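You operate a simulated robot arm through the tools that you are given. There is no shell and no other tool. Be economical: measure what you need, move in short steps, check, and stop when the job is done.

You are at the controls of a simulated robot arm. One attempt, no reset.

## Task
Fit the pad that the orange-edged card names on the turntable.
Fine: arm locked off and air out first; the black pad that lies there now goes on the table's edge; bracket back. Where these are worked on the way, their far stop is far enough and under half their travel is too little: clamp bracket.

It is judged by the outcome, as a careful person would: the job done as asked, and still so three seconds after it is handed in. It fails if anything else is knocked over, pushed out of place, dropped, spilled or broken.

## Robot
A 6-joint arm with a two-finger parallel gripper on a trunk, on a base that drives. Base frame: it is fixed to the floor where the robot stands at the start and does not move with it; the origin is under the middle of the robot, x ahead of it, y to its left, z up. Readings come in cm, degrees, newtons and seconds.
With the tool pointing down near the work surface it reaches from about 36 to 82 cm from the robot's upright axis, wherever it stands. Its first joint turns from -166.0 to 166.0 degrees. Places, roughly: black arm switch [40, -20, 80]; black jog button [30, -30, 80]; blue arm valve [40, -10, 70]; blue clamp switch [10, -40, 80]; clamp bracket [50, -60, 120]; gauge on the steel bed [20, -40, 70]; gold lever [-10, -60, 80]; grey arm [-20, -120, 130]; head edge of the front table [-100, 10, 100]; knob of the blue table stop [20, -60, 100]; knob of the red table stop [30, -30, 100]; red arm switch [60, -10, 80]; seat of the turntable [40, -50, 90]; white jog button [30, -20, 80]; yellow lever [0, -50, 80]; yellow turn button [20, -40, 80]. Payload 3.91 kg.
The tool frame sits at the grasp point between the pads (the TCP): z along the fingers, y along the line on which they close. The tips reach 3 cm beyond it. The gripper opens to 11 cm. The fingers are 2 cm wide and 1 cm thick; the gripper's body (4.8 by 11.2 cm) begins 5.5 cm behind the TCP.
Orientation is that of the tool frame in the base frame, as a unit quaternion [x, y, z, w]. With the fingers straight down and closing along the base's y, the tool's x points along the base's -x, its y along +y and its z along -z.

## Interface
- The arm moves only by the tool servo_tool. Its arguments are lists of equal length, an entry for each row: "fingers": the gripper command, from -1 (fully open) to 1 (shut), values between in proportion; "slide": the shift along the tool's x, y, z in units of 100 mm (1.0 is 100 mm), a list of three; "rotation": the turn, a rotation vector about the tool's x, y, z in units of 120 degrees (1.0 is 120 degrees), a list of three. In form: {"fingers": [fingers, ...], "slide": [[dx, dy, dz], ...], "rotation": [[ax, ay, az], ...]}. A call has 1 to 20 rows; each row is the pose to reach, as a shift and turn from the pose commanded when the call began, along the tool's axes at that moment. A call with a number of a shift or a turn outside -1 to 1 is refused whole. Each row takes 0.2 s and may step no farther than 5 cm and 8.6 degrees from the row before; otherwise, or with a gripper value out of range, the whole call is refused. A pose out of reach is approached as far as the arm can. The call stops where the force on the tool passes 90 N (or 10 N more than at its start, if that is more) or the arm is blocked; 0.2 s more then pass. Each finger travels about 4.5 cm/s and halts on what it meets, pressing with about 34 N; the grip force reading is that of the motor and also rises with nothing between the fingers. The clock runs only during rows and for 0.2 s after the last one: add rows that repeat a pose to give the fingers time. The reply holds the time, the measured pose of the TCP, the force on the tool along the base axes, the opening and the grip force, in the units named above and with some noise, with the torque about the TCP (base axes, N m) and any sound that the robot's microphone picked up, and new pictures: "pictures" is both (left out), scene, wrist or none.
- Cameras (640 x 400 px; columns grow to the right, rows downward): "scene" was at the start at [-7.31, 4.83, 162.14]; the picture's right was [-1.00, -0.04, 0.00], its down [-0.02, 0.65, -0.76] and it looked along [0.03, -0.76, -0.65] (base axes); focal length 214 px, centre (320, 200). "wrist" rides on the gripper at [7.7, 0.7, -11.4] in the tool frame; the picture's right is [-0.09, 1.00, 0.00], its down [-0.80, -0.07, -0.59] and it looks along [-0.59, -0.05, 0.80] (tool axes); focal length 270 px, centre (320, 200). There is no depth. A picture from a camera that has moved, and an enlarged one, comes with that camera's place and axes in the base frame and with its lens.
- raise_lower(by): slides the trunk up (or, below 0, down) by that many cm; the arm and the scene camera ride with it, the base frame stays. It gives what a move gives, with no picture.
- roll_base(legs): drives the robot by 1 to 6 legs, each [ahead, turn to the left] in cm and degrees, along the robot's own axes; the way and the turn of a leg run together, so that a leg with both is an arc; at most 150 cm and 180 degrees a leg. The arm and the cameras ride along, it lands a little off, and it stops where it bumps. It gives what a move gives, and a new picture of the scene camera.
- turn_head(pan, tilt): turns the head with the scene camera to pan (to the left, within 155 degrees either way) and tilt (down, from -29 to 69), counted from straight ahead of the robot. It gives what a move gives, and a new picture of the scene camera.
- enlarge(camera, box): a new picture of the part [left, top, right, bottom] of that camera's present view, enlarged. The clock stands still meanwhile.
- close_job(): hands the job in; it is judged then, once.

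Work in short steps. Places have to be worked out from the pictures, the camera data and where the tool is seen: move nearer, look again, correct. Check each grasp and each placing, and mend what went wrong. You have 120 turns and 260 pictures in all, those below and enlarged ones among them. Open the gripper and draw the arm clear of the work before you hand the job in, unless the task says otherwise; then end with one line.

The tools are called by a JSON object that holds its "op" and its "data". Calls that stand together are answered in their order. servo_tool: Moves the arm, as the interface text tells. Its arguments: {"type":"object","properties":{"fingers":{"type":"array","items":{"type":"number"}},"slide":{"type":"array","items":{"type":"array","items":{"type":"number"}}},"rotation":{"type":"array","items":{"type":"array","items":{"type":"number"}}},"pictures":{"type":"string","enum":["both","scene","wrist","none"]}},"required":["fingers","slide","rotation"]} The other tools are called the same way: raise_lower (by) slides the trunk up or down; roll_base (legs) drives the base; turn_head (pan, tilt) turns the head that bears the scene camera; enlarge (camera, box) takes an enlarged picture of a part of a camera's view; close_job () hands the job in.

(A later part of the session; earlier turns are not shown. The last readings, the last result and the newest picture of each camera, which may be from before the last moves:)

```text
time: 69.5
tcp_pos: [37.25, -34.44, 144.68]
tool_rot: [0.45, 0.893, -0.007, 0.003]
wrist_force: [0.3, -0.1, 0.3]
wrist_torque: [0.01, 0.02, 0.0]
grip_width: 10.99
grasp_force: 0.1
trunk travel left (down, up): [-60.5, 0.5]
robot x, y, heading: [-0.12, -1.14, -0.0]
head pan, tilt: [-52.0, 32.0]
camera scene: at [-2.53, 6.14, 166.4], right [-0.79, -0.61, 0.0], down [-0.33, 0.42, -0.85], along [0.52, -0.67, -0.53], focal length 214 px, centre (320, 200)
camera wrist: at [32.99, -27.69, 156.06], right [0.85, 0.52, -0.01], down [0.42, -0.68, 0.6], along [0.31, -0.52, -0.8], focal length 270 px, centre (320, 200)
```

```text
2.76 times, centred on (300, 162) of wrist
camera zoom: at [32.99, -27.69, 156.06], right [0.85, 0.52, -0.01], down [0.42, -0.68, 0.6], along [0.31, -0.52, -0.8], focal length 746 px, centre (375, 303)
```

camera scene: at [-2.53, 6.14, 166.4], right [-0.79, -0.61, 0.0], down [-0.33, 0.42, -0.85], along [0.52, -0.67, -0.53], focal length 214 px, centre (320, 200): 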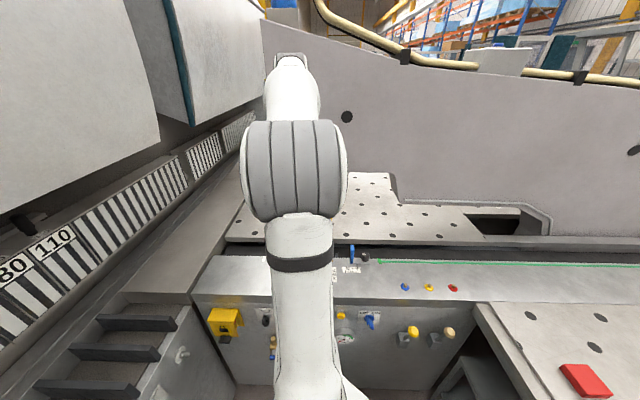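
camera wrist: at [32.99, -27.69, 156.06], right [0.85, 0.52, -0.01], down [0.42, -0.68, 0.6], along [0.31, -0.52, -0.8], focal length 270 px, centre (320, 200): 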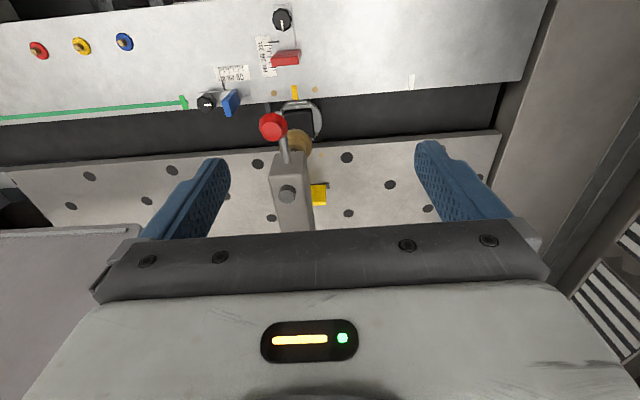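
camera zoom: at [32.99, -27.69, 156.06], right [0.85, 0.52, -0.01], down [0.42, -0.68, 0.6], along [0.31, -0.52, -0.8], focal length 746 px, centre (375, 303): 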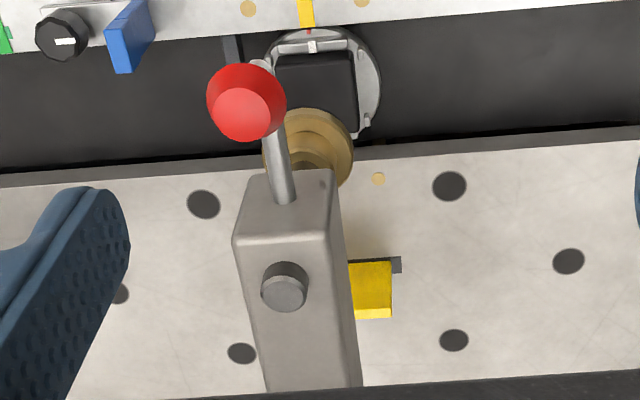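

I move over the red knob and start to descend, fingers open to straddle it.

{"op": "servo_tool", "data": {"fingers": [-1, -1, -1, -1], "slide": [[-0.26, -0.36, 0.0], [-0.52, -0.72, 0.0], [-0.52, -0.72, 0.4], [-0.52, -0.72, 0.8]], "rotation": [[0, 0, 0], [0, 0, 0], [0, 0, 0], [0, 0, 0]], "pictures": "wrist"}}

```text
time: 70.5
tcp_pos: [34.98, -43.1, 136.84]
tool_rot: [0.45, 0.893, -0.007, 0.004]
wrist_force: [0.5, -0.4, 0.2]
wrist_torque: [0.02, -0.03, -0.03]
grip_width: 10.99
grasp_force: 0.0
trunk travel left (down, up): [-60.5, 0.5]
robot x, y, heading: [-0.51, -1.83, -0.3]
head pan, tilt: [-52.0, 32.0]
camera wrist: at [30.66, -36.37, 148.23], right [0.85, 0.52, -0.01], down [0.42, -0.68, 0.61], along [0.31, -0.52, -0.8], focal length 270 px, centre (320, 200)
```

wrist: 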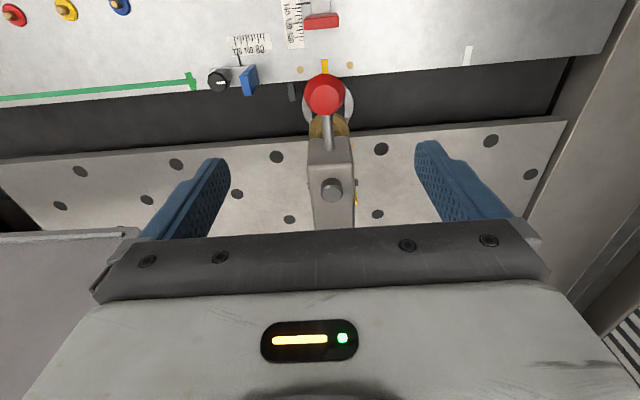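

Knob at about [34.5,-42.5,123]. I descend around it.

{"op": "servo_tool", "data": {"fingers": [-1, -1, -0.6, -0.2], "slide": [[0.05, 0, 0.35], [0.05, 0, 0.7], [0.05, 0, 1.0], [0.05, 0, 1.0]], "rotation": [[0, 0, 0], [0, 0, 0], [0, 0, 0], [0, 0, 0]], "pictures": "none"}}

{"op": "servo_tool", "data": {"fingers": [0, 0.1, 0.1], "slide": [[0, 0, 0.15], [0, 0, 0.28], [0, 0, 0.28]], "rotation": [[0, 0, 0], [0, 0, 0], [0, 0, 0]], "pictures": "both"}}

```text
time: 71.5
tcp_pos: [34.5, -42.55, 126.57]
tool_rot: [0.45, 0.893, -0.007, 0.005]
wrist_force: [0.1, 0.3, -0.6]
wrist_torque: [0.04, -0.02, 0.01]
grip_width: 6.59
grasp_force: 0.1
trunk travel left (down, up): [-60.5, 0.5]
robot x, y, heading: [-0.4, -1.43, -0.0]
head pan, tilt: [-52.0, 32.0]
```

```text
time: 72.3
tcp_pos: [34.51, -42.5, 123.83]
tool_rot: [0.45, 0.893, -0.007, 0.005]
wrist_force: [-0.2, 0.6, 1.0]
wrist_torque: [0.03, -0.03, 0.0]
grip_width: 4.94
grasp_force: 0.0
trunk travel left (down, up): [-60.5, 0.5]
robot x, y, heading: [-0.74, -1.6, -0.2]
head pan, tilt: [-52.0, 32.0]
camera scene: at [-2.59, 6.26, 166.4], right [-0.79, -0.61, 0.0], down [-0.33, 0.42, -0.85], along [0.52, -0.67, -0.53], focal length 214 px, centre (320, 200)
camera wrist: at [30.28, -35.84, 135.15], right [0.85, 0.52, -0.01], down [0.42, -0.68, 0.61], along [0.31, -0.52, -0.8], focal length 270 px, centre (320, 200)
```

scene: 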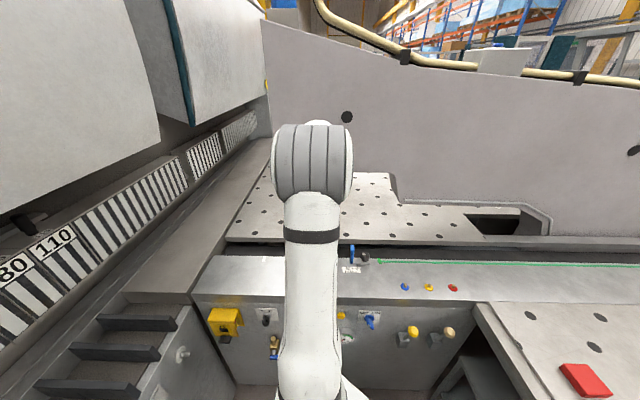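
wrist: 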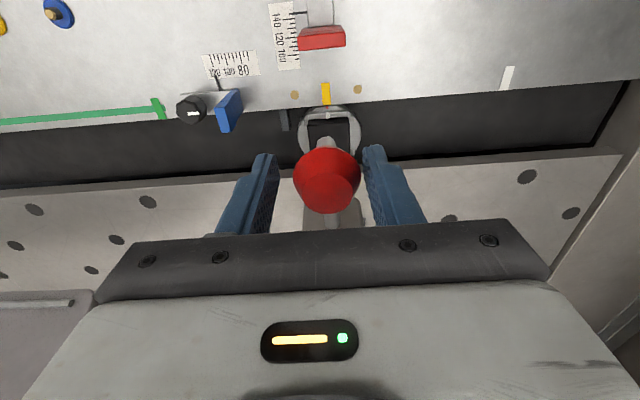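

The knob is between the fingers. I test a gentle push toward the left side (+t).

{"op": "servo_tool", "data": {"fingers": [0.1, 0.1, 0.1, 0.1], "slide": [[0, 0.1, 0], [0, 0.2, 0], [-0.02, 0.3, 0], [-0.04, 0.4, 0]], "rotation": [[0, 0, 0], [0, 0, 0], [0, 0, 0], [0, 0, 0]], "pictures": "wrist"}}

```text
time: 73.3
tcp_pos: [36.76, -40.94, 123.77]
tool_rot: [0.451, 0.892, -0.006, 0.002]
wrist_force: [-54.9, -20.9, -10.1]
wrist_torque: [0.06, 0.42, -0.73]
grip_width: 7.75
grasp_force: 27.9
trunk travel left (down, up): [-60.5, 0.5]
robot x, y, heading: [-0.52, -1.53, 0.0]
head pan, tilt: [-52.0, 32.0]
camera wrist: at [32.47, -34.29, 135.16], right [0.86, 0.52, -0.01], down [0.42, -0.68, 0.6], along [0.31, -0.52, -0.8], focal length 270 px, centre (320, 200)
```

wrist: 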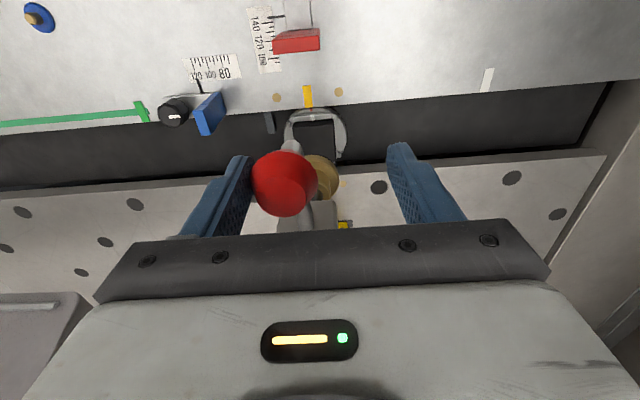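

The +t way resists (about 58 N, no motion). I try the other way.

{"op": "servo_tool", "data": {"fingers": [0.1, 0.1, 0.1, 0.1, 0.1, 0.1], "slide": [[0.02, -0.2, 0], [0.04, -0.4, 0], [0.04, -0.52, 0], [0.04, -0.64, 0], [0.03, -0.75, 0], [0.0, -0.85, 0]], "rotation": [[0, 0, 0], [0, 0, 0], [0, 0, 0], [0, 0, 0], [0, 0, 0], [0, 0, 0]], "pictures": "wrist"}}

```text
time: 74.7
tcp_pos: [30.95, -45.81, 123.84]
tool_rot: [0.45, 0.893, -0.007, 0.005]
wrist_force: [0.3, 0.0, -0.8]
wrist_torque: [0.01, 0.02, -0.01]
grip_width: 4.98
grasp_force: 0.1
trunk travel left (down, up): [-60.5, 0.5]
robot x, y, heading: [-0.46, -1.36, -0.0]
head pan, tilt: [-52.0, 32.0]
camera wrist: at [26.76, -39.08, 135.3], right [0.85, 0.52, -0.01], down [0.42, -0.68, 0.61], along [0.31, -0.52, -0.8], focal length 270 px, centre (320, 200)
```

wrist: 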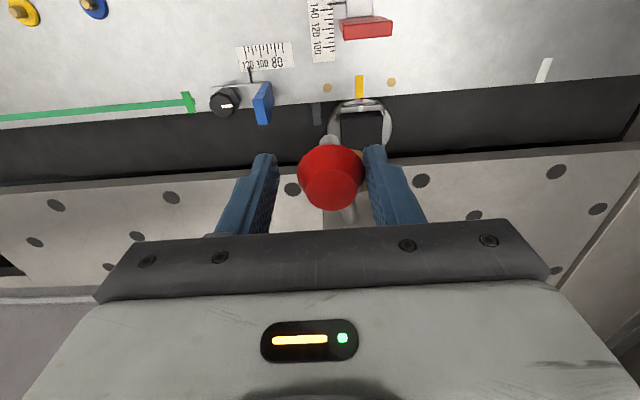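

It swings freely this way. I continue along the arc, turning the wrist with it.

{"op": "servo_tool", "data": {"fingers": [0.1, 0.1, 0.1, 0.1], "slide": [[-0.09, -0.31, 0], [-0.21, -0.59, 0], [-0.37, -0.86, 0], [-0.44, -0.96, 0]], "rotation": [[0, 0, -0.062], [0, 0, -0.121], [0, 0, -0.179], [0, 0, -0.204]], "pictures": "wrist"}}

```text
time: 75.7
tcp_pos: [26.01, -55.09, 123.9]
tool_rot: [0.25, 0.968, -0.007, 0.003]
wrist_force: [-0.3, -0.4, 0.4]
wrist_torque: [0.0, -0.01, 0.0]
grip_width: 4.97
grasp_force: 0.4
trunk travel left (down, up): [-60.5, 0.5]
robot x, y, heading: [-0.59, -1.65, -0.1]
head pan, tilt: [-52.0, 32.0]
camera wrist: at [19.47, -50.56, 135.31], right [0.56, 0.83, -0.01], down [0.67, -0.44, 0.6], along [0.49, -0.34, -0.8], focal length 270 px, centre (320, 200)
```

wrist: 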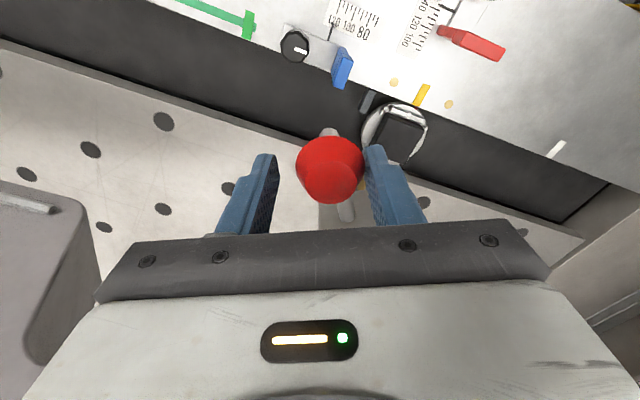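

Working well. I carry on another 23° with attention to the grey arm at the left of the picture.

{"op": "servo_tool", "data": {"fingers": [0.1, 0.1, 0.1], "slide": [[-0.024, -0.348, 0], [-0.097, -0.69, 0], [-0.2, -0.977, 0]], "rotation": [[0, 0, -0.067], [0, 0, -0.133], [0, 0, -0.192]], "pictures": "both"}}

```text
time: 76.5
tcp_pos: [22.92, -64.48, 123.94]
tool_rot: [0.052, 0.999, -0.007, 0.001]
wrist_force: [0.2, -0.5, -0.4]
wrist_torque: [0.02, 0.0, -0.01]
grip_width: 4.93
grasp_force: 0.0
trunk travel left (down, up): [-60.5, 0.5]
robot x, y, heading: [-0.32, -1.93, -0.1]
head pan, tilt: [-52.0, 32.0]
camera scene: at [-2.6, 6.11, 166.4], right [-0.79, -0.61, 0.0], down [-0.33, 0.42, -0.85], along [0.52, -0.67, -0.53], focal length 214 px, centre (320, 200)
camera wrist: at [15.17, -62.87, 135.43], right [0.19, 0.98, -0.01], down [0.79, -0.14, 0.6], along [0.58, -0.12, -0.8], focal length 270 px, centre (320, 200)
```

scene: 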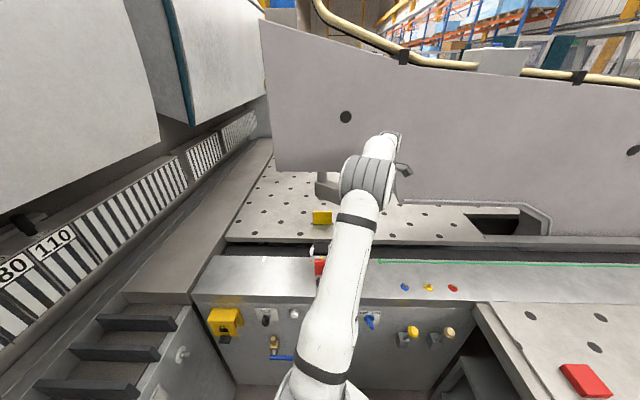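
wrist: 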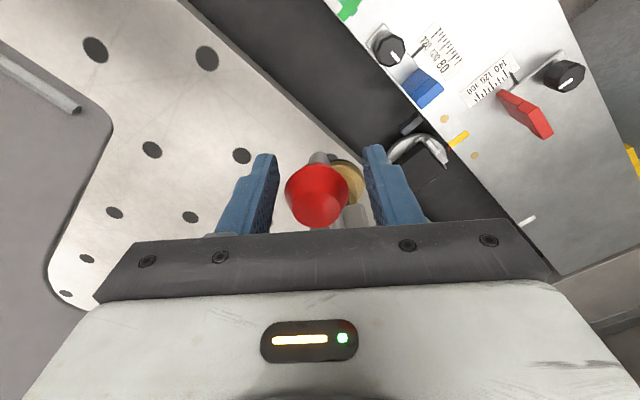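

About 60° swung. The slab's face is near n≈-79, so I do another 11° carefully.

{"op": "servo_tool", "data": {"fingers": [0.1, 0.1], "slide": [[-0.015, -0.24, 0], [-0.05, -0.47, 0]], "rotation": [[0, 0, -0.046], [0, 0, -0.09]], "pictures": "wrist"}}

{"op": "enlarge", "data": {"camera": "scene", "box": [280, 110, 440, 240]}}

```text
time: 77.1
tcp_pos: [23.05, -69.28, 124.38]
tool_rot: [-0.042, 0.999, -0.008, 0.0]
wrist_force: [0.1, -2.5, -0.5]
wrist_torque: [-0.02, 0.01, -0.03]
grip_width: 5.09
grasp_force: 1.6
trunk travel left (down, up): [-60.5, 0.5]
robot x, y, heading: [-0.38, -1.14, -0.1]
head pan, tilt: [-52.0, 32.0]
camera wrist: at [15.2, -69.0, 135.73], right [0.0, 1.0, -0.02], down [0.8, 0.01, 0.6], along [0.6, -0.01, -0.8], focal length 270 px, centre (320, 200)
```

wrist: 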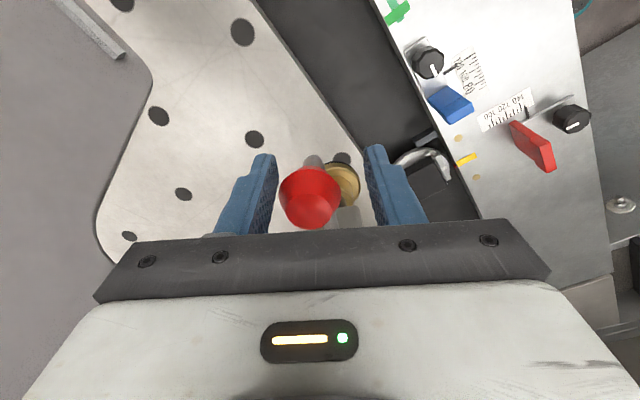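

```text
3.08 times, centred on (360, 175) of scene
camera zoom: at [-2.57, 6.11, 166.41], right [-0.79, -0.61, 0.0], down [-0.33, 0.42, -0.85], along [0.52, -0.67, -0.53], focal length 660 px, centre (197, 277)
```

zoom: 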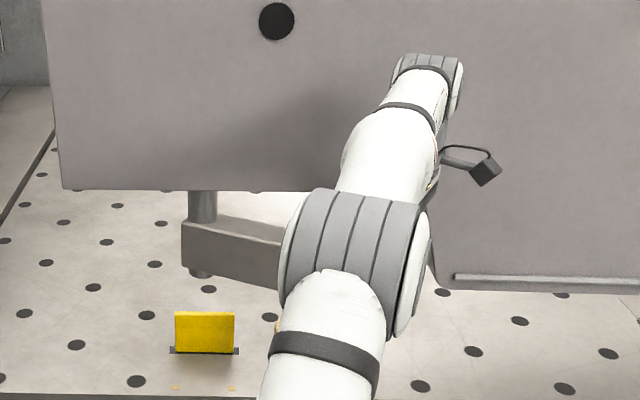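

About 70° now, bracket nearly parallel to the grey slab. I nudge 2 cm more to see whether a stop is reached.

{"op": "servo_tool", "data": {"fingers": [0.1, 0.1], "slide": [[-0.04, -0.1, 0], [-0.09, -0.2, 0]], "rotation": [[0, 0, 0], [0, 0, 0]], "pictures": "wrist"}}

```text
time: 77.7
tcp_pos: [24.17, -70.89, 124.2]
tool_rot: [-0.043, 0.999, -0.008, 0.0]
wrist_force: [-0.4, -1.2, -0.8]
wrist_torque: [0.01, 0.02, -0.04]
grip_width: 5.03
grasp_force: 0.2
trunk travel left (down, up): [-60.5, 0.5]
robot x, y, heading: [-0.26, -1.82, -0.1]
head pan, tilt: [-52.0, 32.0]
camera wrist: at [16.23, -70.79, 135.68], right [0.0, 1.0, -0.02], down [0.8, 0.01, 0.6], along [0.6, -0.01, -0.8], focal length 270 px, centre (320, 200)
```

wrist: 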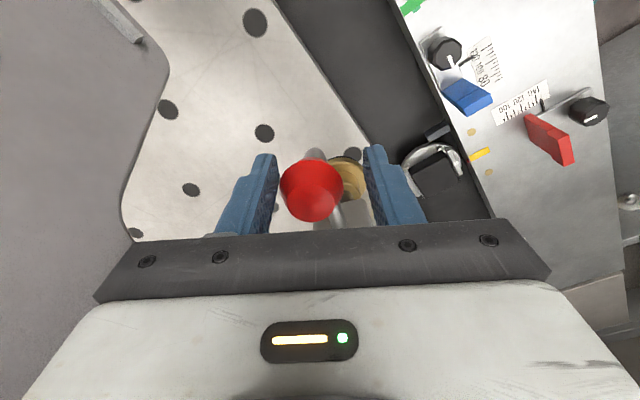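

The bracket stands at roughly 73°, clear of the seat. I lift off the knob and move back out over the turntable, turning the wrist back.

{"op": "servo_tool", "data": {"fingers": [-0.1, -0.2, -0.2, -0.2], "slide": [[0, 0, -0.3], [0, 0, -0.6], [0, 0.3, -0.7], [0, 0.7, -0.8]], "rotation": [[0, 0, 0], [0, 0, 0], [0, 0, 0], [0, 0, 0]], "pictures": "none"}}

{"op": "servo_tool", "data": {"fingers": [-0.3, -0.5, -0.7, -1, -1, -1, -1], "slide": [[0, 0.15, 0], [0, 0.3, 0], [0, 0.45, 0], [0, 0.6, 0], [0, 0.75, 0], [0, 0.85, 0], [0, 0.95, 0]], "rotation": [[0, 0, 0.07], [0, 0, 0.14], [0, 0, 0.21], [0, 0, 0.28], [0, 0, 0.35], [0, 0, 0.42], [0, 0, 0.496]], "pictures": "both"}}

```text
time: 78.7
tcp_pos: [24.16, -68.12, 132.73]
tool_rot: [-0.042, 0.999, -0.007, 0.0]
wrist_force: [0.5, -0.7, -0.6]
wrist_torque: [0.04, 0.01, 0.0]
grip_width: 6.58
grasp_force: 0.1
out of reach, approached as far as the arm can: row 2, 3, 4
trunk travel left (down, up): [-60.5, 0.5]
robot x, y, heading: [-0.21, -1.69, 0.1]
head pan, tilt: [-52.0, 32.0]
```

```text
refused: row 7 steps farther than a row can; nothing moved
```

Splitting the rotation more finely.

{"op": "servo_tool", "data": {"fingers": [-0.3, -0.5, -0.7, -1, -1, -1, -1, -1], "slide": [[0, 0.15, 0], [0, 0.3, 0], [0, 0.45, 0], [0, 0.6, 0], [0, 0.75, 0], [0, 0.85, 0], [0, 0.95, 0], [0, 0.95, 0]], "rotation": [[0, 0, 0.065], [0, 0, 0.13], [0, 0, 0.195], [0, 0, 0.26], [0, 0, 0.325], [0, 0, 0.39], [0, 0, 0.45], [0, 0, 0.496]], "pictures": "both"}}

```text
time: 80.5
tcp_pos: [23.44, -58.43, 132.52]
tool_rot: [0.462, 0.887, -0.007, 0.005]
wrist_force: [-0.6, -0.2, 0.1]
wrist_torque: [0.0, 0.01, 0.01]
grip_width: 11.0
grasp_force: 0.0
out of reach, approached as far as the arm can: row 1, 2, 3, 4, 5
trunk travel left (down, up): [-60.5, 0.5]
robot x, y, heading: [-0.42, -1.43, -0.1]
head pan, tilt: [-52.0, 32.0]
camera scene: at [-2.52, 6.17, 166.4], right [-0.79, -0.61, 0.0], down [-0.33, 0.42, -0.85], along [0.52, -0.67, -0.53], focal length 214 px, centre (320, 200)
camera wrist: at [19.33, -51.58, 143.87], right [0.87, 0.5, -0.01], down [0.4, -0.69, 0.61], along [0.3, -0.53, -0.8], focal length 270 px, centre (320, 200)
```

scene: 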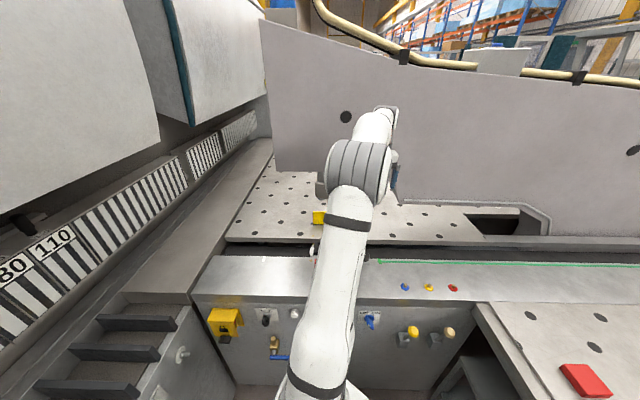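
wrist: 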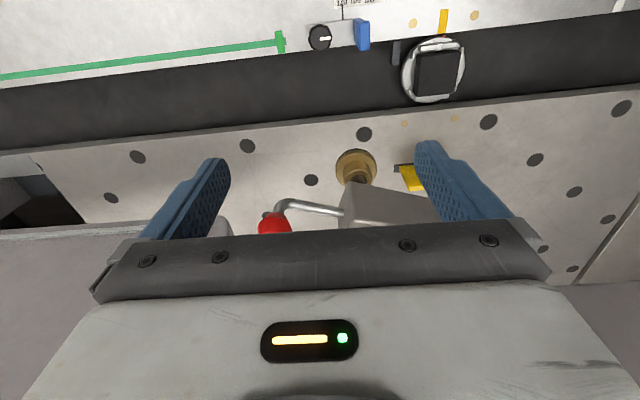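

The bracket is well clear. I move over the turntable seat (about [42,-51]).

{"op": "servo_tool", "data": {"fingers": [-1, -1, -1], "slide": [[-0.1, 0.33, 0], [-0.2, 0.66, 0], [-0.25, 0.98, 0]], "rotation": [[0, 0, 0], [0, 0, 0], [0, 0, 0]], "pictures": "none"}}

{"op": "servo_tool", "data": {"fingers": [-1, -1, -1, -1], "slide": [[-0.1, 0.33, 0], [-0.2, 0.66, 0.1], [-0.22, 0.97, 0.4], [-0.22, 0.97, 0.8]], "rotation": [[0, 0, 0], [0, 0, 0], [0, 0, 0], [0, 0, 0]], "pictures": "wrist"}}

{"op": "enlarge", "data": {"camera": "wrist", "box": [240, 20, 400, 140]}}

```text
time: 81.3
tcp_pos: [33.13, -54.85, 132.36]
tool_rot: [0.459, 0.888, -0.007, 0.004]
wrist_force: [0.3, -0.2, -0.2]
wrist_torque: [0.01, 0.05, 0.0]
grip_width: 10.99
grasp_force: 0.0
trunk travel left (down, up): [-60.5, 0.5]
robot x, y, heading: [-0.22, -1.4, -0.2]
head pan, tilt: [-52.0, 32.0]
```

```text
time: 82.3
tcp_pos: [42.19, -51.09, 124.15]
tool_rot: [0.459, 0.888, -0.007, 0.004]
wrist_force: [0.1, -1.0, -1.1]
wrist_torque: [-0.03, -0.02, -0.03]
grip_width: 11.04
grasp_force: 0.0
trunk travel left (down, up): [-60.5, 0.5]
robot x, y, heading: [-0.36, -1.53, -0.0]
head pan, tilt: [-52.0, 32.0]
camera wrist: at [38.19, -44.25, 135.47], right [0.86, 0.5, -0.01], down [0.4, -0.69, 0.61], along [0.3, -0.53, -0.8], focal length 270 px, centre (320, 200)
```

wrist: 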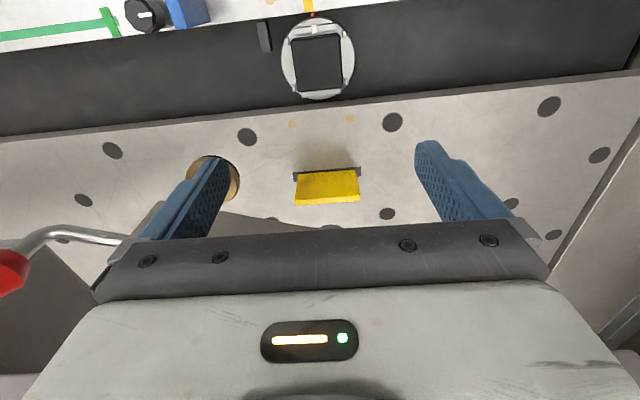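

```text
3.33 times, centred on (320, 80) of wrist
camera zoom: at [38.19, -44.25, 135.47], right [0.86, 0.5, -0.01], down [0.4, -0.69, 0.61], along [0.3, -0.53, -0.8], focal length 901 px, centre (320, 600)
```

zoom: 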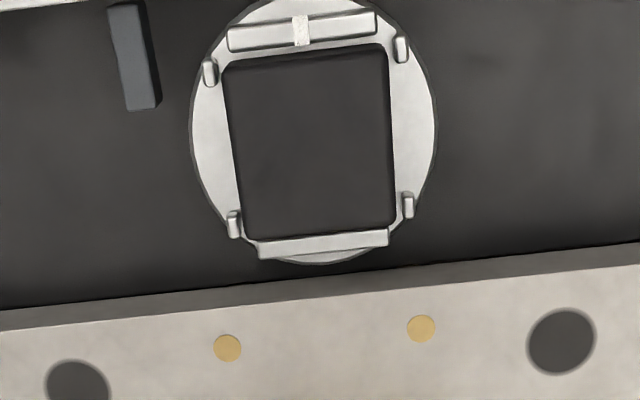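

Seat is clear: a disk with rails front/back and pegs; pad ≈7 cm wide, top at z≈93.5, centre [41.4,-51.1]. I align and descend.

{"op": "servo_tool", "data": {"fingers": [-1, -1, -1], "slide": [[0.02, -0.07, 0.35], [0.02, -0.07, 0.7], [0.02, -0.07, 1.0]], "rotation": [[0, 0, 0], [0, 0, 0], [0, 0, 0]], "pictures": "none"}}

{"op": "servo_tool", "data": {"fingers": [-1, -1, -1], "slide": [[0, 0, 0.35], [0, 0, 0.7], [0, 0, 0.9]], "rotation": [[0, 0, 0], [0, 0, 0], [0, 0, 0]], "pictures": "wrist"}}

```text
time: 83.1
tcp_pos: [41.61, -51.35, 114.11]
tool_rot: [0.459, 0.888, -0.007, 0.004]
wrist_force: [-0.6, 0.2, 0.3]
wrist_torque: [0.01, -0.02, 0.02]
grip_width: 11.01
grasp_force: 0.1
trunk travel left (down, up): [-60.5, 0.5]
robot x, y, heading: [-0.4, -1.91, -0.2]
head pan, tilt: [-52.0, 32.0]
```

```text
time: 83.9
tcp_pos: [41.6, -51.53, 105.3]
tool_rot: [0.459, 0.888, -0.007, 0.004]
wrist_force: [-0.6, 0.2, 1.0]
wrist_torque: [0.0, -0.04, 0.05]
grip_width: 11.01
grasp_force: 0.0
trunk travel left (down, up): [-60.5, 0.5]
robot x, y, heading: [-0.26, -1.77, -0.2]
head pan, tilt: [-52.0, 32.0]
camera wrist: at [37.53, -44.68, 116.67], right [0.86, 0.5, -0.01], down [0.4, -0.69, 0.61], along [0.3, -0.53, -0.8], focal length 270 px, centre (320, 200)
```

wrist: 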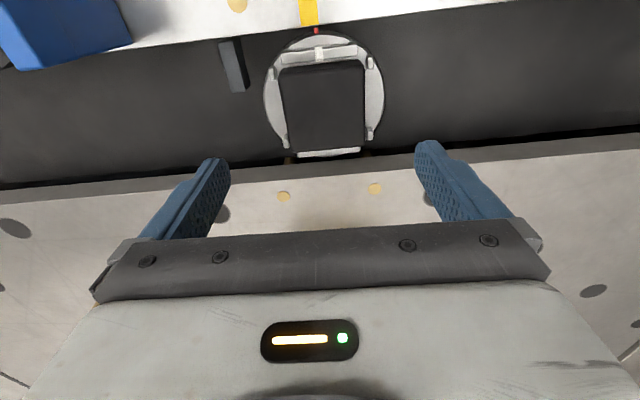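

Well aligned. I descend until the tips are about 1 cm below the pad's top.

{"op": "servo_tool", "data": {"fingers": [-1, -1, -1], "slide": [[0.03, 0.01, 0.4], [0.03, 0.01, 0.75], [0.03, 0.01, 0.98]], "rotation": [[0, 0, 0], [0, 0, 0], [0, 0, 0]], "pictures": "wrist"}}

```text
time: 84.7
tcp_pos: [41.54, -51.43, 95.69]
tool_rot: [0.46, 0.888, -0.008, 0.004]
wrist_force: [0.0, 0.3, 0.1]
wrist_torque: [-0.01, 0.04, -0.03]
grip_width: 10.98
grasp_force: 0.0
trunk travel left (down, up): [-60.5, 0.5]
robot x, y, heading: [-0.25, -1.44, -0.1]
head pan, tilt: [-52.0, 32.0]
camera wrist: at [37.58, -44.6, 107.06], right [0.86, 0.5, -0.01], down [0.4, -0.69, 0.61], along [0.3, -0.53, -0.8], focal length 270 px, centre (320, 200)
```

wrist: 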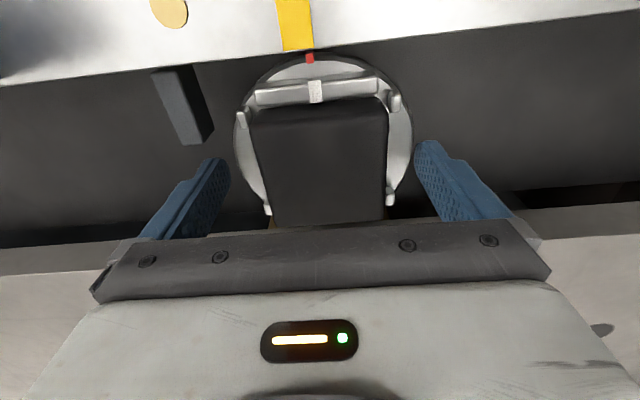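

Fingertips are about 1.4 cm below the pad's top, between the pegs. I close.

{"op": "servo_tool", "data": {"fingers": [-0.4, 0.2, 0.6, 0.6, 0.6], "slide": [[0, 0, 0], [0, 0, 0], [0, 0, 0], [0, 0, 0], [0, 0, 0]], "rotation": [[0, 0, 0], [0, 0, 0], [0, 0, 0], [0, 0, 0], [0, 0, 0]], "pictures": "wrist"}}

```text
time: 85.9
tcp_pos: [41.57, -51.43, 95.75]
tool_rot: [0.46, 0.888, -0.007, 0.004]
wrist_force: [-1.6, 0.2, -0.2]
wrist_torque: [0.05, -0.02, -0.02]
grip_width: 6.52
grasp_force: 33.9
trunk travel left (down, up): [-60.5, 0.5]
robot x, y, heading: [-0.08, -1.35, 0.0]
head pan, tilt: [-52.0, 32.0]
camera wrist: at [37.57, -44.59, 107.12], right [0.86, 0.5, -0.01], down [0.4, -0.69, 0.61], along [0.3, -0.53, -0.8], focal length 270 px, centre (320, 200)
```

wrist: 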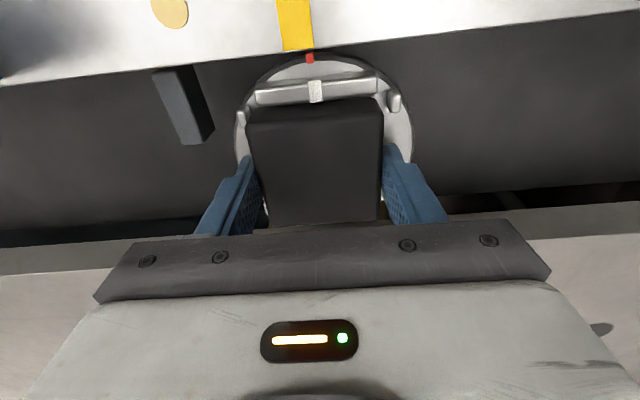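

Gripped (6.5 cm). I lift straight up.

{"op": "servo_tool", "data": {"fingers": [0.8, 0.8, 0.8, 0.8], "slide": [[0, 0, -0.1], [0, 0, -0.3], [0, 0, -0.65], [0, 0, -1.0]], "rotation": [[0, 0, 0], [0, 0, 0], [0, 0, 0], [0, 0, 0]], "pictures": "wrist"}}

{"op": "turn_head", "data": {"pan": -130, "tilt": 35}}

```text
time: 86.9
tcp_pos: [41.27, -51.29, 105.71]
tool_rot: [0.459, 0.888, -0.007, 0.004]
wrist_force: [-0.3, -0.5, -0.7]
wrist_torque: [-0.02, 0.0, 0.02]
grip_width: 1.08
grasp_force: 0.1
trunk travel left (down, up): [-60.5, 0.5]
robot x, y, heading: [-0.67, -1.5, -0.1]
head pan, tilt: [-52.0, 32.0]
camera wrist: at [37.29, -44.39, 116.96], right [0.86, 0.5, -0.01], down [0.4, -0.69, 0.61], along [0.3, -0.53, -0.8], focal length 270 px, centre (320, 200)
```

wrist: 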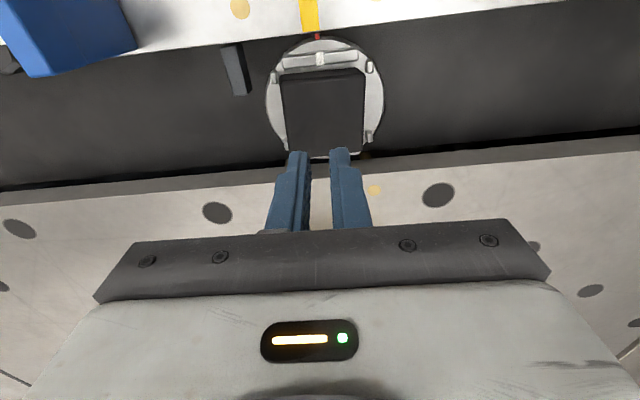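

```text
time: 88.4
tcp_pos: [41.37, -51.18, 105.61]
tool_rot: [0.459, 0.888, -0.007, 0.004]
wrist_force: [0.4, -0.3, 0.5]
wrist_torque: [0.0, 0.0, 0.0]
grip_width: 1.1
grasp_force: 0.1
trunk travel left (down, up): [-60.5, 0.5]
robot x, y, heading: [0.14, -1.63, -0.2]
head pan, tilt: [-130.0, 35.0]
camera scene: at [-13.75, 6.57, 165.93], right [-0.77, 0.64, 0.0], down [0.37, 0.44, -0.82], along [-0.53, -0.63, -0.57], focal length 214 px, centre (320, 200)
```

scene: 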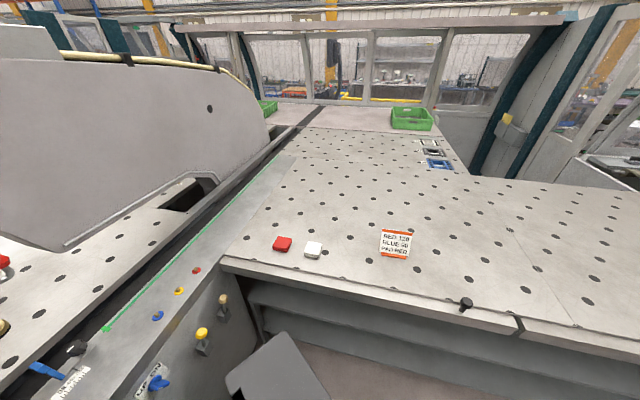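

It slipped off: the grip was too shallow. I reopen and go deeper, feeling for the disk.

{"op": "servo_tool", "data": {"fingers": [-0.5, -1, -1, -1, -1, -1, -1], "slide": [[0, 0, 0], [0, 0, 0], [0, 0, 0.0], [0, 0, 0.1], [0.0, 0.01, 0.45], [0.0, 0.01, 0.8], [0, 0.01, 1.0]], "rotation": [[0, 0, 0], [0, 0, 0], [0, 0, 0], [0, 0, 0], [0, 0, 0], [0, 0, 0], [0, 0, 0]], "pictures": "none"}}

{"op": "servo_tool", "data": {"fingers": [-1, -1, -1, -1, -1, -1], "slide": [[0, 0, 0.03], [0, 0, 0.06], [0, 0, 0.09], [0, 0, 0.12], [0, 0, 0.15], [0, 0, 0.15]], "rotation": [[0, 0, 0], [0, 0, 0], [0, 0, 0], [0, 0, 0], [0, 0, 0], [0, 0, 0]], "pictures": "wrist"}}

```text
time: 90.0
tcp_pos: [41.5, -51.41, 95.81]
tool_rot: [0.459, 0.888, -0.006, 0.004]
wrist_force: [-0.6, -0.1, 0.0]
wrist_torque: [0.02, -0.03, 0.01]
grip_width: 10.98
grasp_force: 0.0
trunk travel left (down, up): [-60.5, 0.5]
robot x, y, heading: [-0.23, -1.77, -0.0]
head pan, tilt: [-130.0, 35.0]
```

```text
time: 91.4
tcp_pos: [41.45, -51.36, 94.43]
tool_rot: [0.459, 0.888, -0.007, 0.005]
wrist_force: [4.8, 2.4, 2.4]
wrist_torque: [0.07, -0.19, 0.05]
grip_width: 11.03
grasp_force: 0.1
trunk travel left (down, up): [-60.5, 0.5]
robot x, y, heading: [-0.36, -1.83, 0.0]
head pan, tilt: [-130.0, 35.0]
camera wrist: at [37.38, -44.5, 105.63], right [0.86, 0.5, -0.01], down [0.4, -0.69, 0.61], along [0.3, -0.53, -0.8], focal length 270 px, centre (320, 200)
```

wrist: 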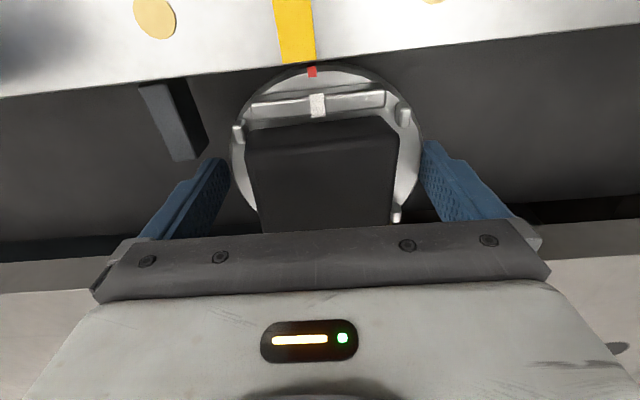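

The tips are at the disk's rim side now. I raise, narrow the fingers to 8 cm over the disk, then feel down onto its surface.

{"op": "servo_tool", "data": {"fingers": [-1, -0.45, -0.45, -0.45], "slide": [[0, 0, -0.14], [0, 0, -0.14], [0, 0, -0.14], [0, 0, -0.14]], "rotation": [[0, 0, 0], [0, 0, 0], [0, 0, 0], [0, 0, 0]], "pictures": "none"}}

{"op": "servo_tool", "data": {"fingers": [-0.45, -0.45, -0.45, -0.45], "slide": [[0, 0, 0.03], [0, 0, 0.06], [0, 0, 0.08], [0, 0, 0.08]], "rotation": [[0, 0, 0], [0, 0, 0], [0, 0, 0], [0, 0, 0]], "pictures": "none"}}

```text
time: 92.4
tcp_pos: [41.97, -51.17, 95.55]
tool_rot: [0.459, 0.889, -0.007, 0.002]
wrist_force: [30.6, 25.1, -5.2]
wrist_torque: [1.14, -0.39, 0.58]
grip_width: 9.99
grasp_force: 19.5
trunk travel left (down, up): [-60.5, 0.5]
robot x, y, heading: [-0.21, -1.76, -0.2]
head pan, tilt: [-130.0, 35.0]
```

```text
time: 93.4
tcp_pos: [41.78, -51.08, 95.59]
tool_rot: [0.458, 0.889, -0.011, 0.009]
wrist_force: [30.1, 25.2, 57.5]
wrist_torque: [0.08, 1.71, -0.36]
grip_width: 9.97
grasp_force: 20.2
trunk travel left (down, up): [-60.5, 0.5]
robot x, y, heading: [-0.18, -1.53, 0.1]
head pan, tilt: [-130.0, 35.0]
```

A finger catches the rim. I go up 1 cm to free it and look.

{"op": "servo_tool", "data": {"fingers": [-1, -1, -1, -1], "slide": [[0, 0, -0.05], [0, 0, -0.1], [0, 0, -0.15], [0, 0, -0.15]], "rotation": [[0, 0, 0], [0, 0, 0], [0, 0, 0], [0, 0, 0]], "pictures": "wrist"}}

{"op": "enlarge", "data": {"camera": "wrist", "box": [200, 40, 440, 240]}}

```text
time: 94.4
tcp_pos: [41.52, -51.47, 96.4]
tool_rot: [0.459, 0.888, -0.007, 0.004]
wrist_force: [0.5, 0.2, -0.7]
wrist_torque: [0.05, 0.03, 0.02]
grip_width: 11.0
grasp_force: 0.0
trunk travel left (down, up): [-60.5, 0.5]
robot x, y, heading: [-0.27, -1.46, -0.1]
head pan, tilt: [-130.0, 35.0]
camera wrist: at [37.42, -44.66, 107.78], right [0.86, 0.5, -0.01], down [0.4, -0.69, 0.61], along [0.3, -0.53, -0.8], focal length 270 px, centre (320, 200)
```

wrist: 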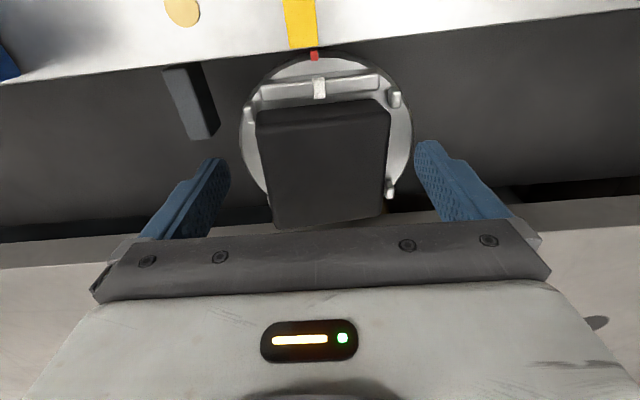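

```text
2.00 times, centred on (320, 140) of wrist
camera zoom: at [37.42, -44.66, 107.78], right [0.86, 0.5, -0.01], down [0.4, -0.69, 0.61], along [0.3, -0.53, -0.8], focal length 541 px, centre (320, 320)
```

zoom: 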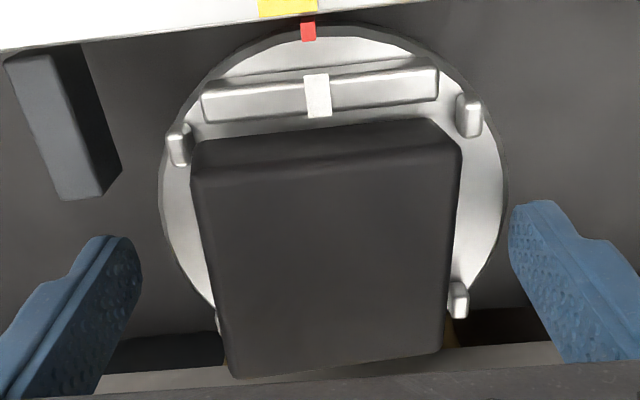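

The pad seems to have shifted up, resting partly on the rear rail. I close here and see whether it grips.

{"op": "servo_tool", "data": {"fingers": [-0.5, 0, 0.5, 1, 1, 1], "slide": [[0, 0, 0], [0, 0, 0], [0, 0, 0], [0, 0, 0], [0, 0, 0], [0, 0, 0]], "rotation": [[0, 0, 0], [0, 0, 0], [0, 0, 0], [0, 0, 0], [0, 0, 0], [0, 0, 0]], "pictures": "wrist"}}

{"op": "servo_tool", "data": {"fingers": [1, 1, 1], "slide": [[0, 0, -0.05], [0, 0, -0.1], [0, 0, -0.15]], "rotation": [[0, 0, 0], [0, 0, 0], [0, 0, 0]], "pictures": "wrist"}}

```text
time: 95.8
tcp_pos: [41.63, -51.39, 96.5]
tool_rot: [0.46, 0.888, -0.007, 0.004]
wrist_force: [7.1, 5.4, 1.9]
wrist_torque: [0.05, -0.08, -0.26]
grip_width: 6.83
grasp_force: 33.4
trunk travel left (down, up): [-60.5, 0.5]
robot x, y, heading: [-0.3, -1.31, -0.1]
head pan, tilt: [-130.0, 35.0]
camera wrist: at [37.52, -44.58, 107.79], right [0.86, 0.5, -0.01], down [0.4, -0.69, 0.61], along [0.3, -0.53, -0.8], focal length 270 px, centre (320, 200)
```

wrist: 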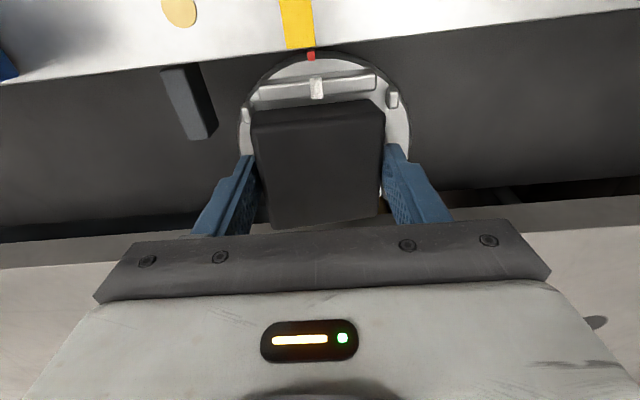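

```text
time: 96.6
tcp_pos: [41.53, -51.38, 97.72]
tool_rot: [0.461, 0.887, -0.007, 0.004]
wrist_force: [-0.1, 0.4, -1.5]
wrist_torque: [0.02, -0.02, 0.04]
grip_width: 6.79
grasp_force: 34.1
trunk travel left (down, up): [-60.5, 0.5]
robot x, y, heading: [-0.06, -1.33, -0.0]
head pan, tilt: [-130.0, 35.0]
camera wrist: at [37.49, -44.54, 109.19], right [0.86, 0.5, -0.01], down [0.4, -0.69, 0.61], along [0.3, -0.53, -0.8], focal length 270 px, centre (320, 200)
```

wrist: 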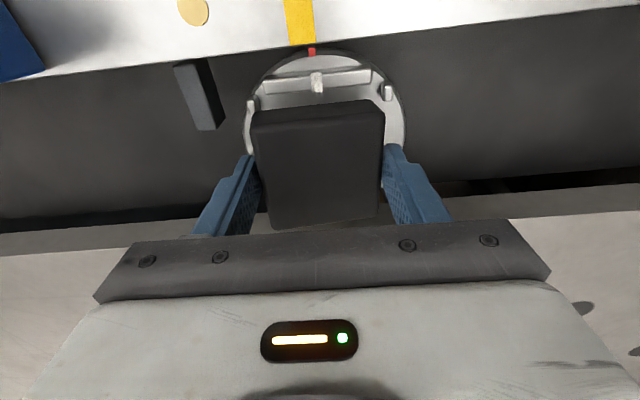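

The pad comes with the gripper. I lift slowly.

{"op": "servo_tool", "data": {"fingers": [1, 1, 1, 1, 1, 1, 1, 1], "slide": [[0, 0, -0.1], [0, 0, -0.2], [0, 0, -0.32], [0, 0, -0.44], [0, 0, -0.56], [0, 0, -0.7], [0, 0, -0.84], [0, 0, -0.98]], "rotation": [[0, 0, 0], [0, 0, 0], [0, 0, 0], [0, 0, 0], [0, 0, 0], [0, 0, 0], [0, 0, 0], [0, 0, 0]], "pictures": "wrist"}}

{"op": "enlarge", "data": {"camera": "scene", "box": [200, 130, 640, 380]}}

```text
time: 98.4
tcp_pos: [41.52, -51.21, 107.75]
tool_rot: [0.459, 0.888, -0.007, 0.004]
wrist_force: [0.0, -0.4, -1.1]
wrist_torque: [-0.01, -0.02, 0.01]
grip_width: 6.78
grasp_force: 33.8
trunk travel left (down, up): [-60.5, 0.5]
robot x, y, heading: [-0.22, -1.66, -0.1]
head pan, tilt: [-130.0, 35.0]
camera wrist: at [37.37, -44.41, 119.01], right [0.86, 0.5, -0.01], down [0.4, -0.69, 0.61], along [0.3, -0.53, -0.8], focal length 270 px, centre (320, 200)
```

wrist: 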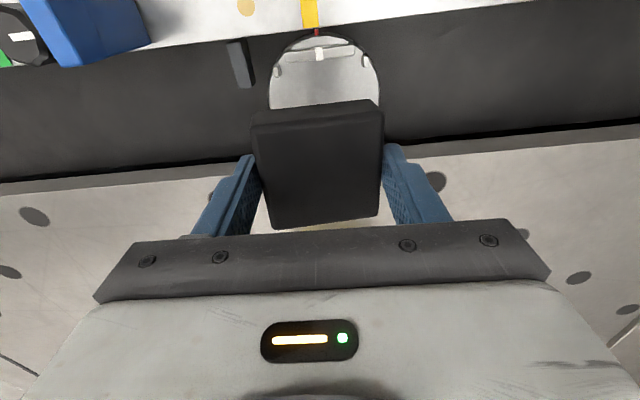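

```text
1.45 times, centred on (420, 255) of scene
camera zoom: at [-13.76, 6.58, 165.93], right [-0.77, 0.64, 0.0], down [0.37, 0.44, -0.82], along [-0.53, -0.63, -0.57], focal length 312 px, centre (174, 120)
```

zoom: 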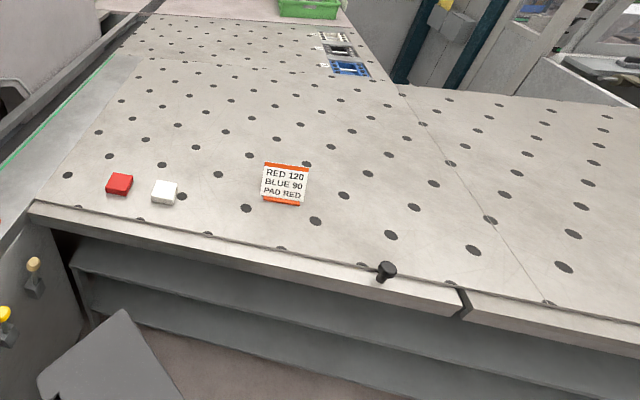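

Black pad is held firmly. The table's head edge is near [-100,10]; I lift and draw in the arm, then back the base a bit and turn it to face the bed so that I can reverse alongside the table.

{"op": "servo_tool", "data": {"fingers": [1, 1, 1, 1, 1, 1], "slide": [[0, 0, -0.3], [0, 0, -0.6], [0.2, 0, -0.8], [0.4, 0, -0.9], [0.7, 0, -0.95], [1.0, 0, -1.0]], "rotation": [[0, 0, 0], [0, 0, 0], [0, 0, 0], [0, 0, 0], [0, 0, 0], [0, 0, 0]], "pictures": "none"}}

{"op": "roll_base", "data": {"legs": [[-10, 0], [0, -54.5]]}}

```text
time: 99.8
tcp_pos: [35.99, -42.94, 117.14]
tool_rot: [0.46, 0.888, -0.008, 0.005]
wrist_force: [0.2, -0.1, -0.8]
wrist_torque: [-0.03, 0.0, -0.02]
grip_width: 6.81
grasp_force: 33.8
trunk travel left (down, up): [-60.5, 0.5]
robot x, y, heading: [-0.27, -1.41, 0.1]
head pan, tilt: [-130.0, 35.0]
```

```text
time: 103.4
tcp_pos: [-23.8, -55.4, 117.02]
tool_rot: [0.818, 0.575, -0.007, 0.0]
wrist_force: [-0.1, -0.9, -1.6]
wrist_torque: [0.04, 0.0, 0.01]
grip_width: 6.69
grasp_force: 33.9
trunk travel left (down, up): [-60.5, 0.5]
robot x, y, heading: [-9.87, -0.95, -54.6]
head pan, tilt: [-130.0, 35.0]
camera scene: at [-10.79, 14.39, 165.95], right [0.08, 1.0, 0.0], down [0.57, -0.05, -0.82], along [-0.82, 0.07, -0.57], focal length 214 px, centre (320, 200)
```

scene: 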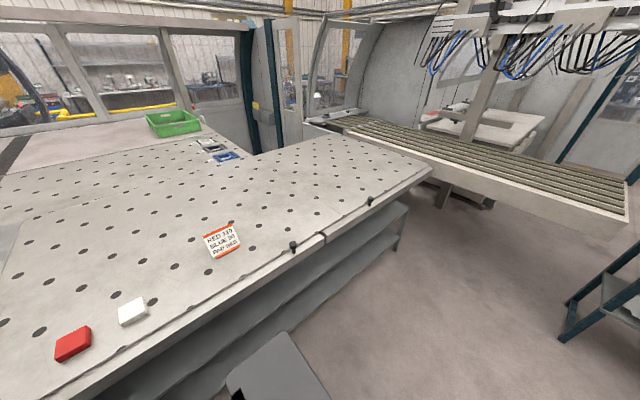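

I enlarge the table's end region to settle what the "head edge" is.

{"op": "enlarge", "data": {"camera": "scene", "box": [180, 120, 440, 280]}}

```text
2.46 times, centred on (310, 200) of scene
camera zoom: at [-10.79, 14.39, 165.95], right [0.08, 1.0, 0.0], down [0.57, -0.05, -0.82], along [-0.82, 0.07, -0.57], focal length 528 px, centre (345, 200)
```

zoom: 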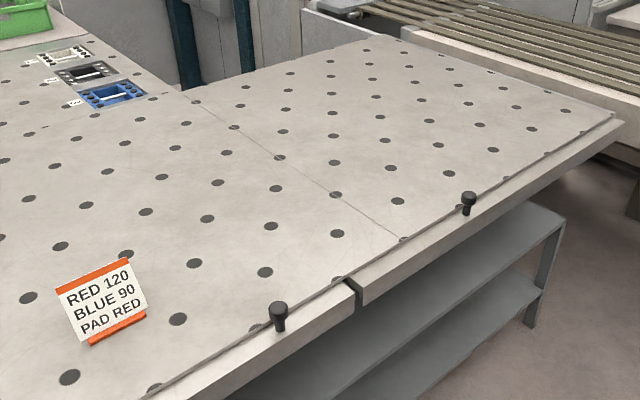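

The apron break is at the middle of the near long edge, and the listed place fits this edge strip; I'll set the black pad down near that edge around its middle. I reverse the robot alongside the table.

{"op": "roll_base", "data": {"legs": [[-55, 0]]}}

{"op": "turn_head", "data": {"pan": -95, "tilt": 45}}

```text
time: 106.5
tcp_pos: [-54.78, -11.74, 117.19]
tool_rot: [0.819, 0.573, -0.008, 0.001]
wrist_force: [-0.4, 0.6, -0.8]
wrist_torque: [-0.03, -0.04, -0.03]
grip_width: 6.72
grasp_force: 34.2
trunk travel left (down, up): [-60.5, 0.5]
robot x, y, heading: [-40.42, 42.34, -55.3]
head pan, tilt: [-130.0, 35.0]
camera scene: at [-41.32, 57.92, 165.93], right [0.09, 1.0, 0.0], down [0.57, -0.05, -0.82], along [-0.82, 0.07, -0.57], focal length 214 px, centre (320, 200)
```

scene: 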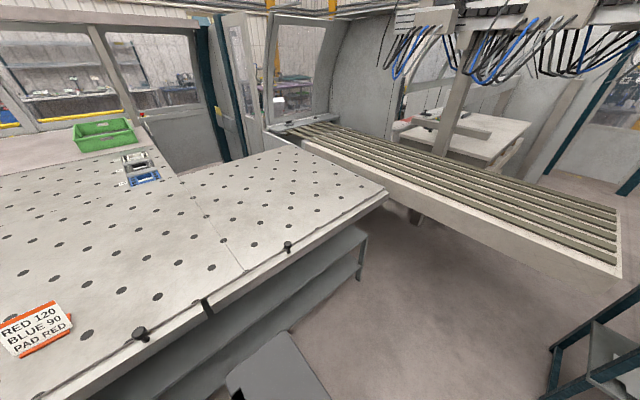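

```text
time: 107.5
tcp_pos: [-54.58, -11.7, 117.11]
tool_rot: [0.82, 0.573, -0.008, 0.001]
wrist_force: [-0.4, 1.4, -0.6]
wrist_torque: [0.02, 0.01, -0.02]
grip_width: 6.71
grasp_force: 34.1
trunk travel left (down, up): [-60.5, 0.5]
robot x, y, heading: [-40.11, 42.01, -55.2]
head pan, tilt: [-95.0, 45.0]
camera scene: at [-39.57, 53.02, 164.45], right [-0.5, 0.87, 0.0], down [0.61, 0.35, -0.71], along [-0.61, -0.35, -0.71], focal length 214 px, centre (320, 200)
```

scene: 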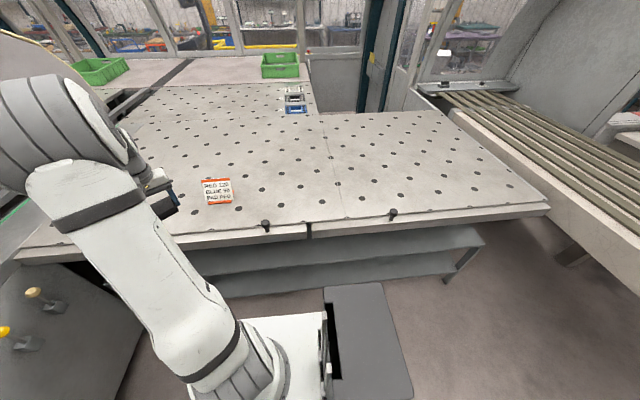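

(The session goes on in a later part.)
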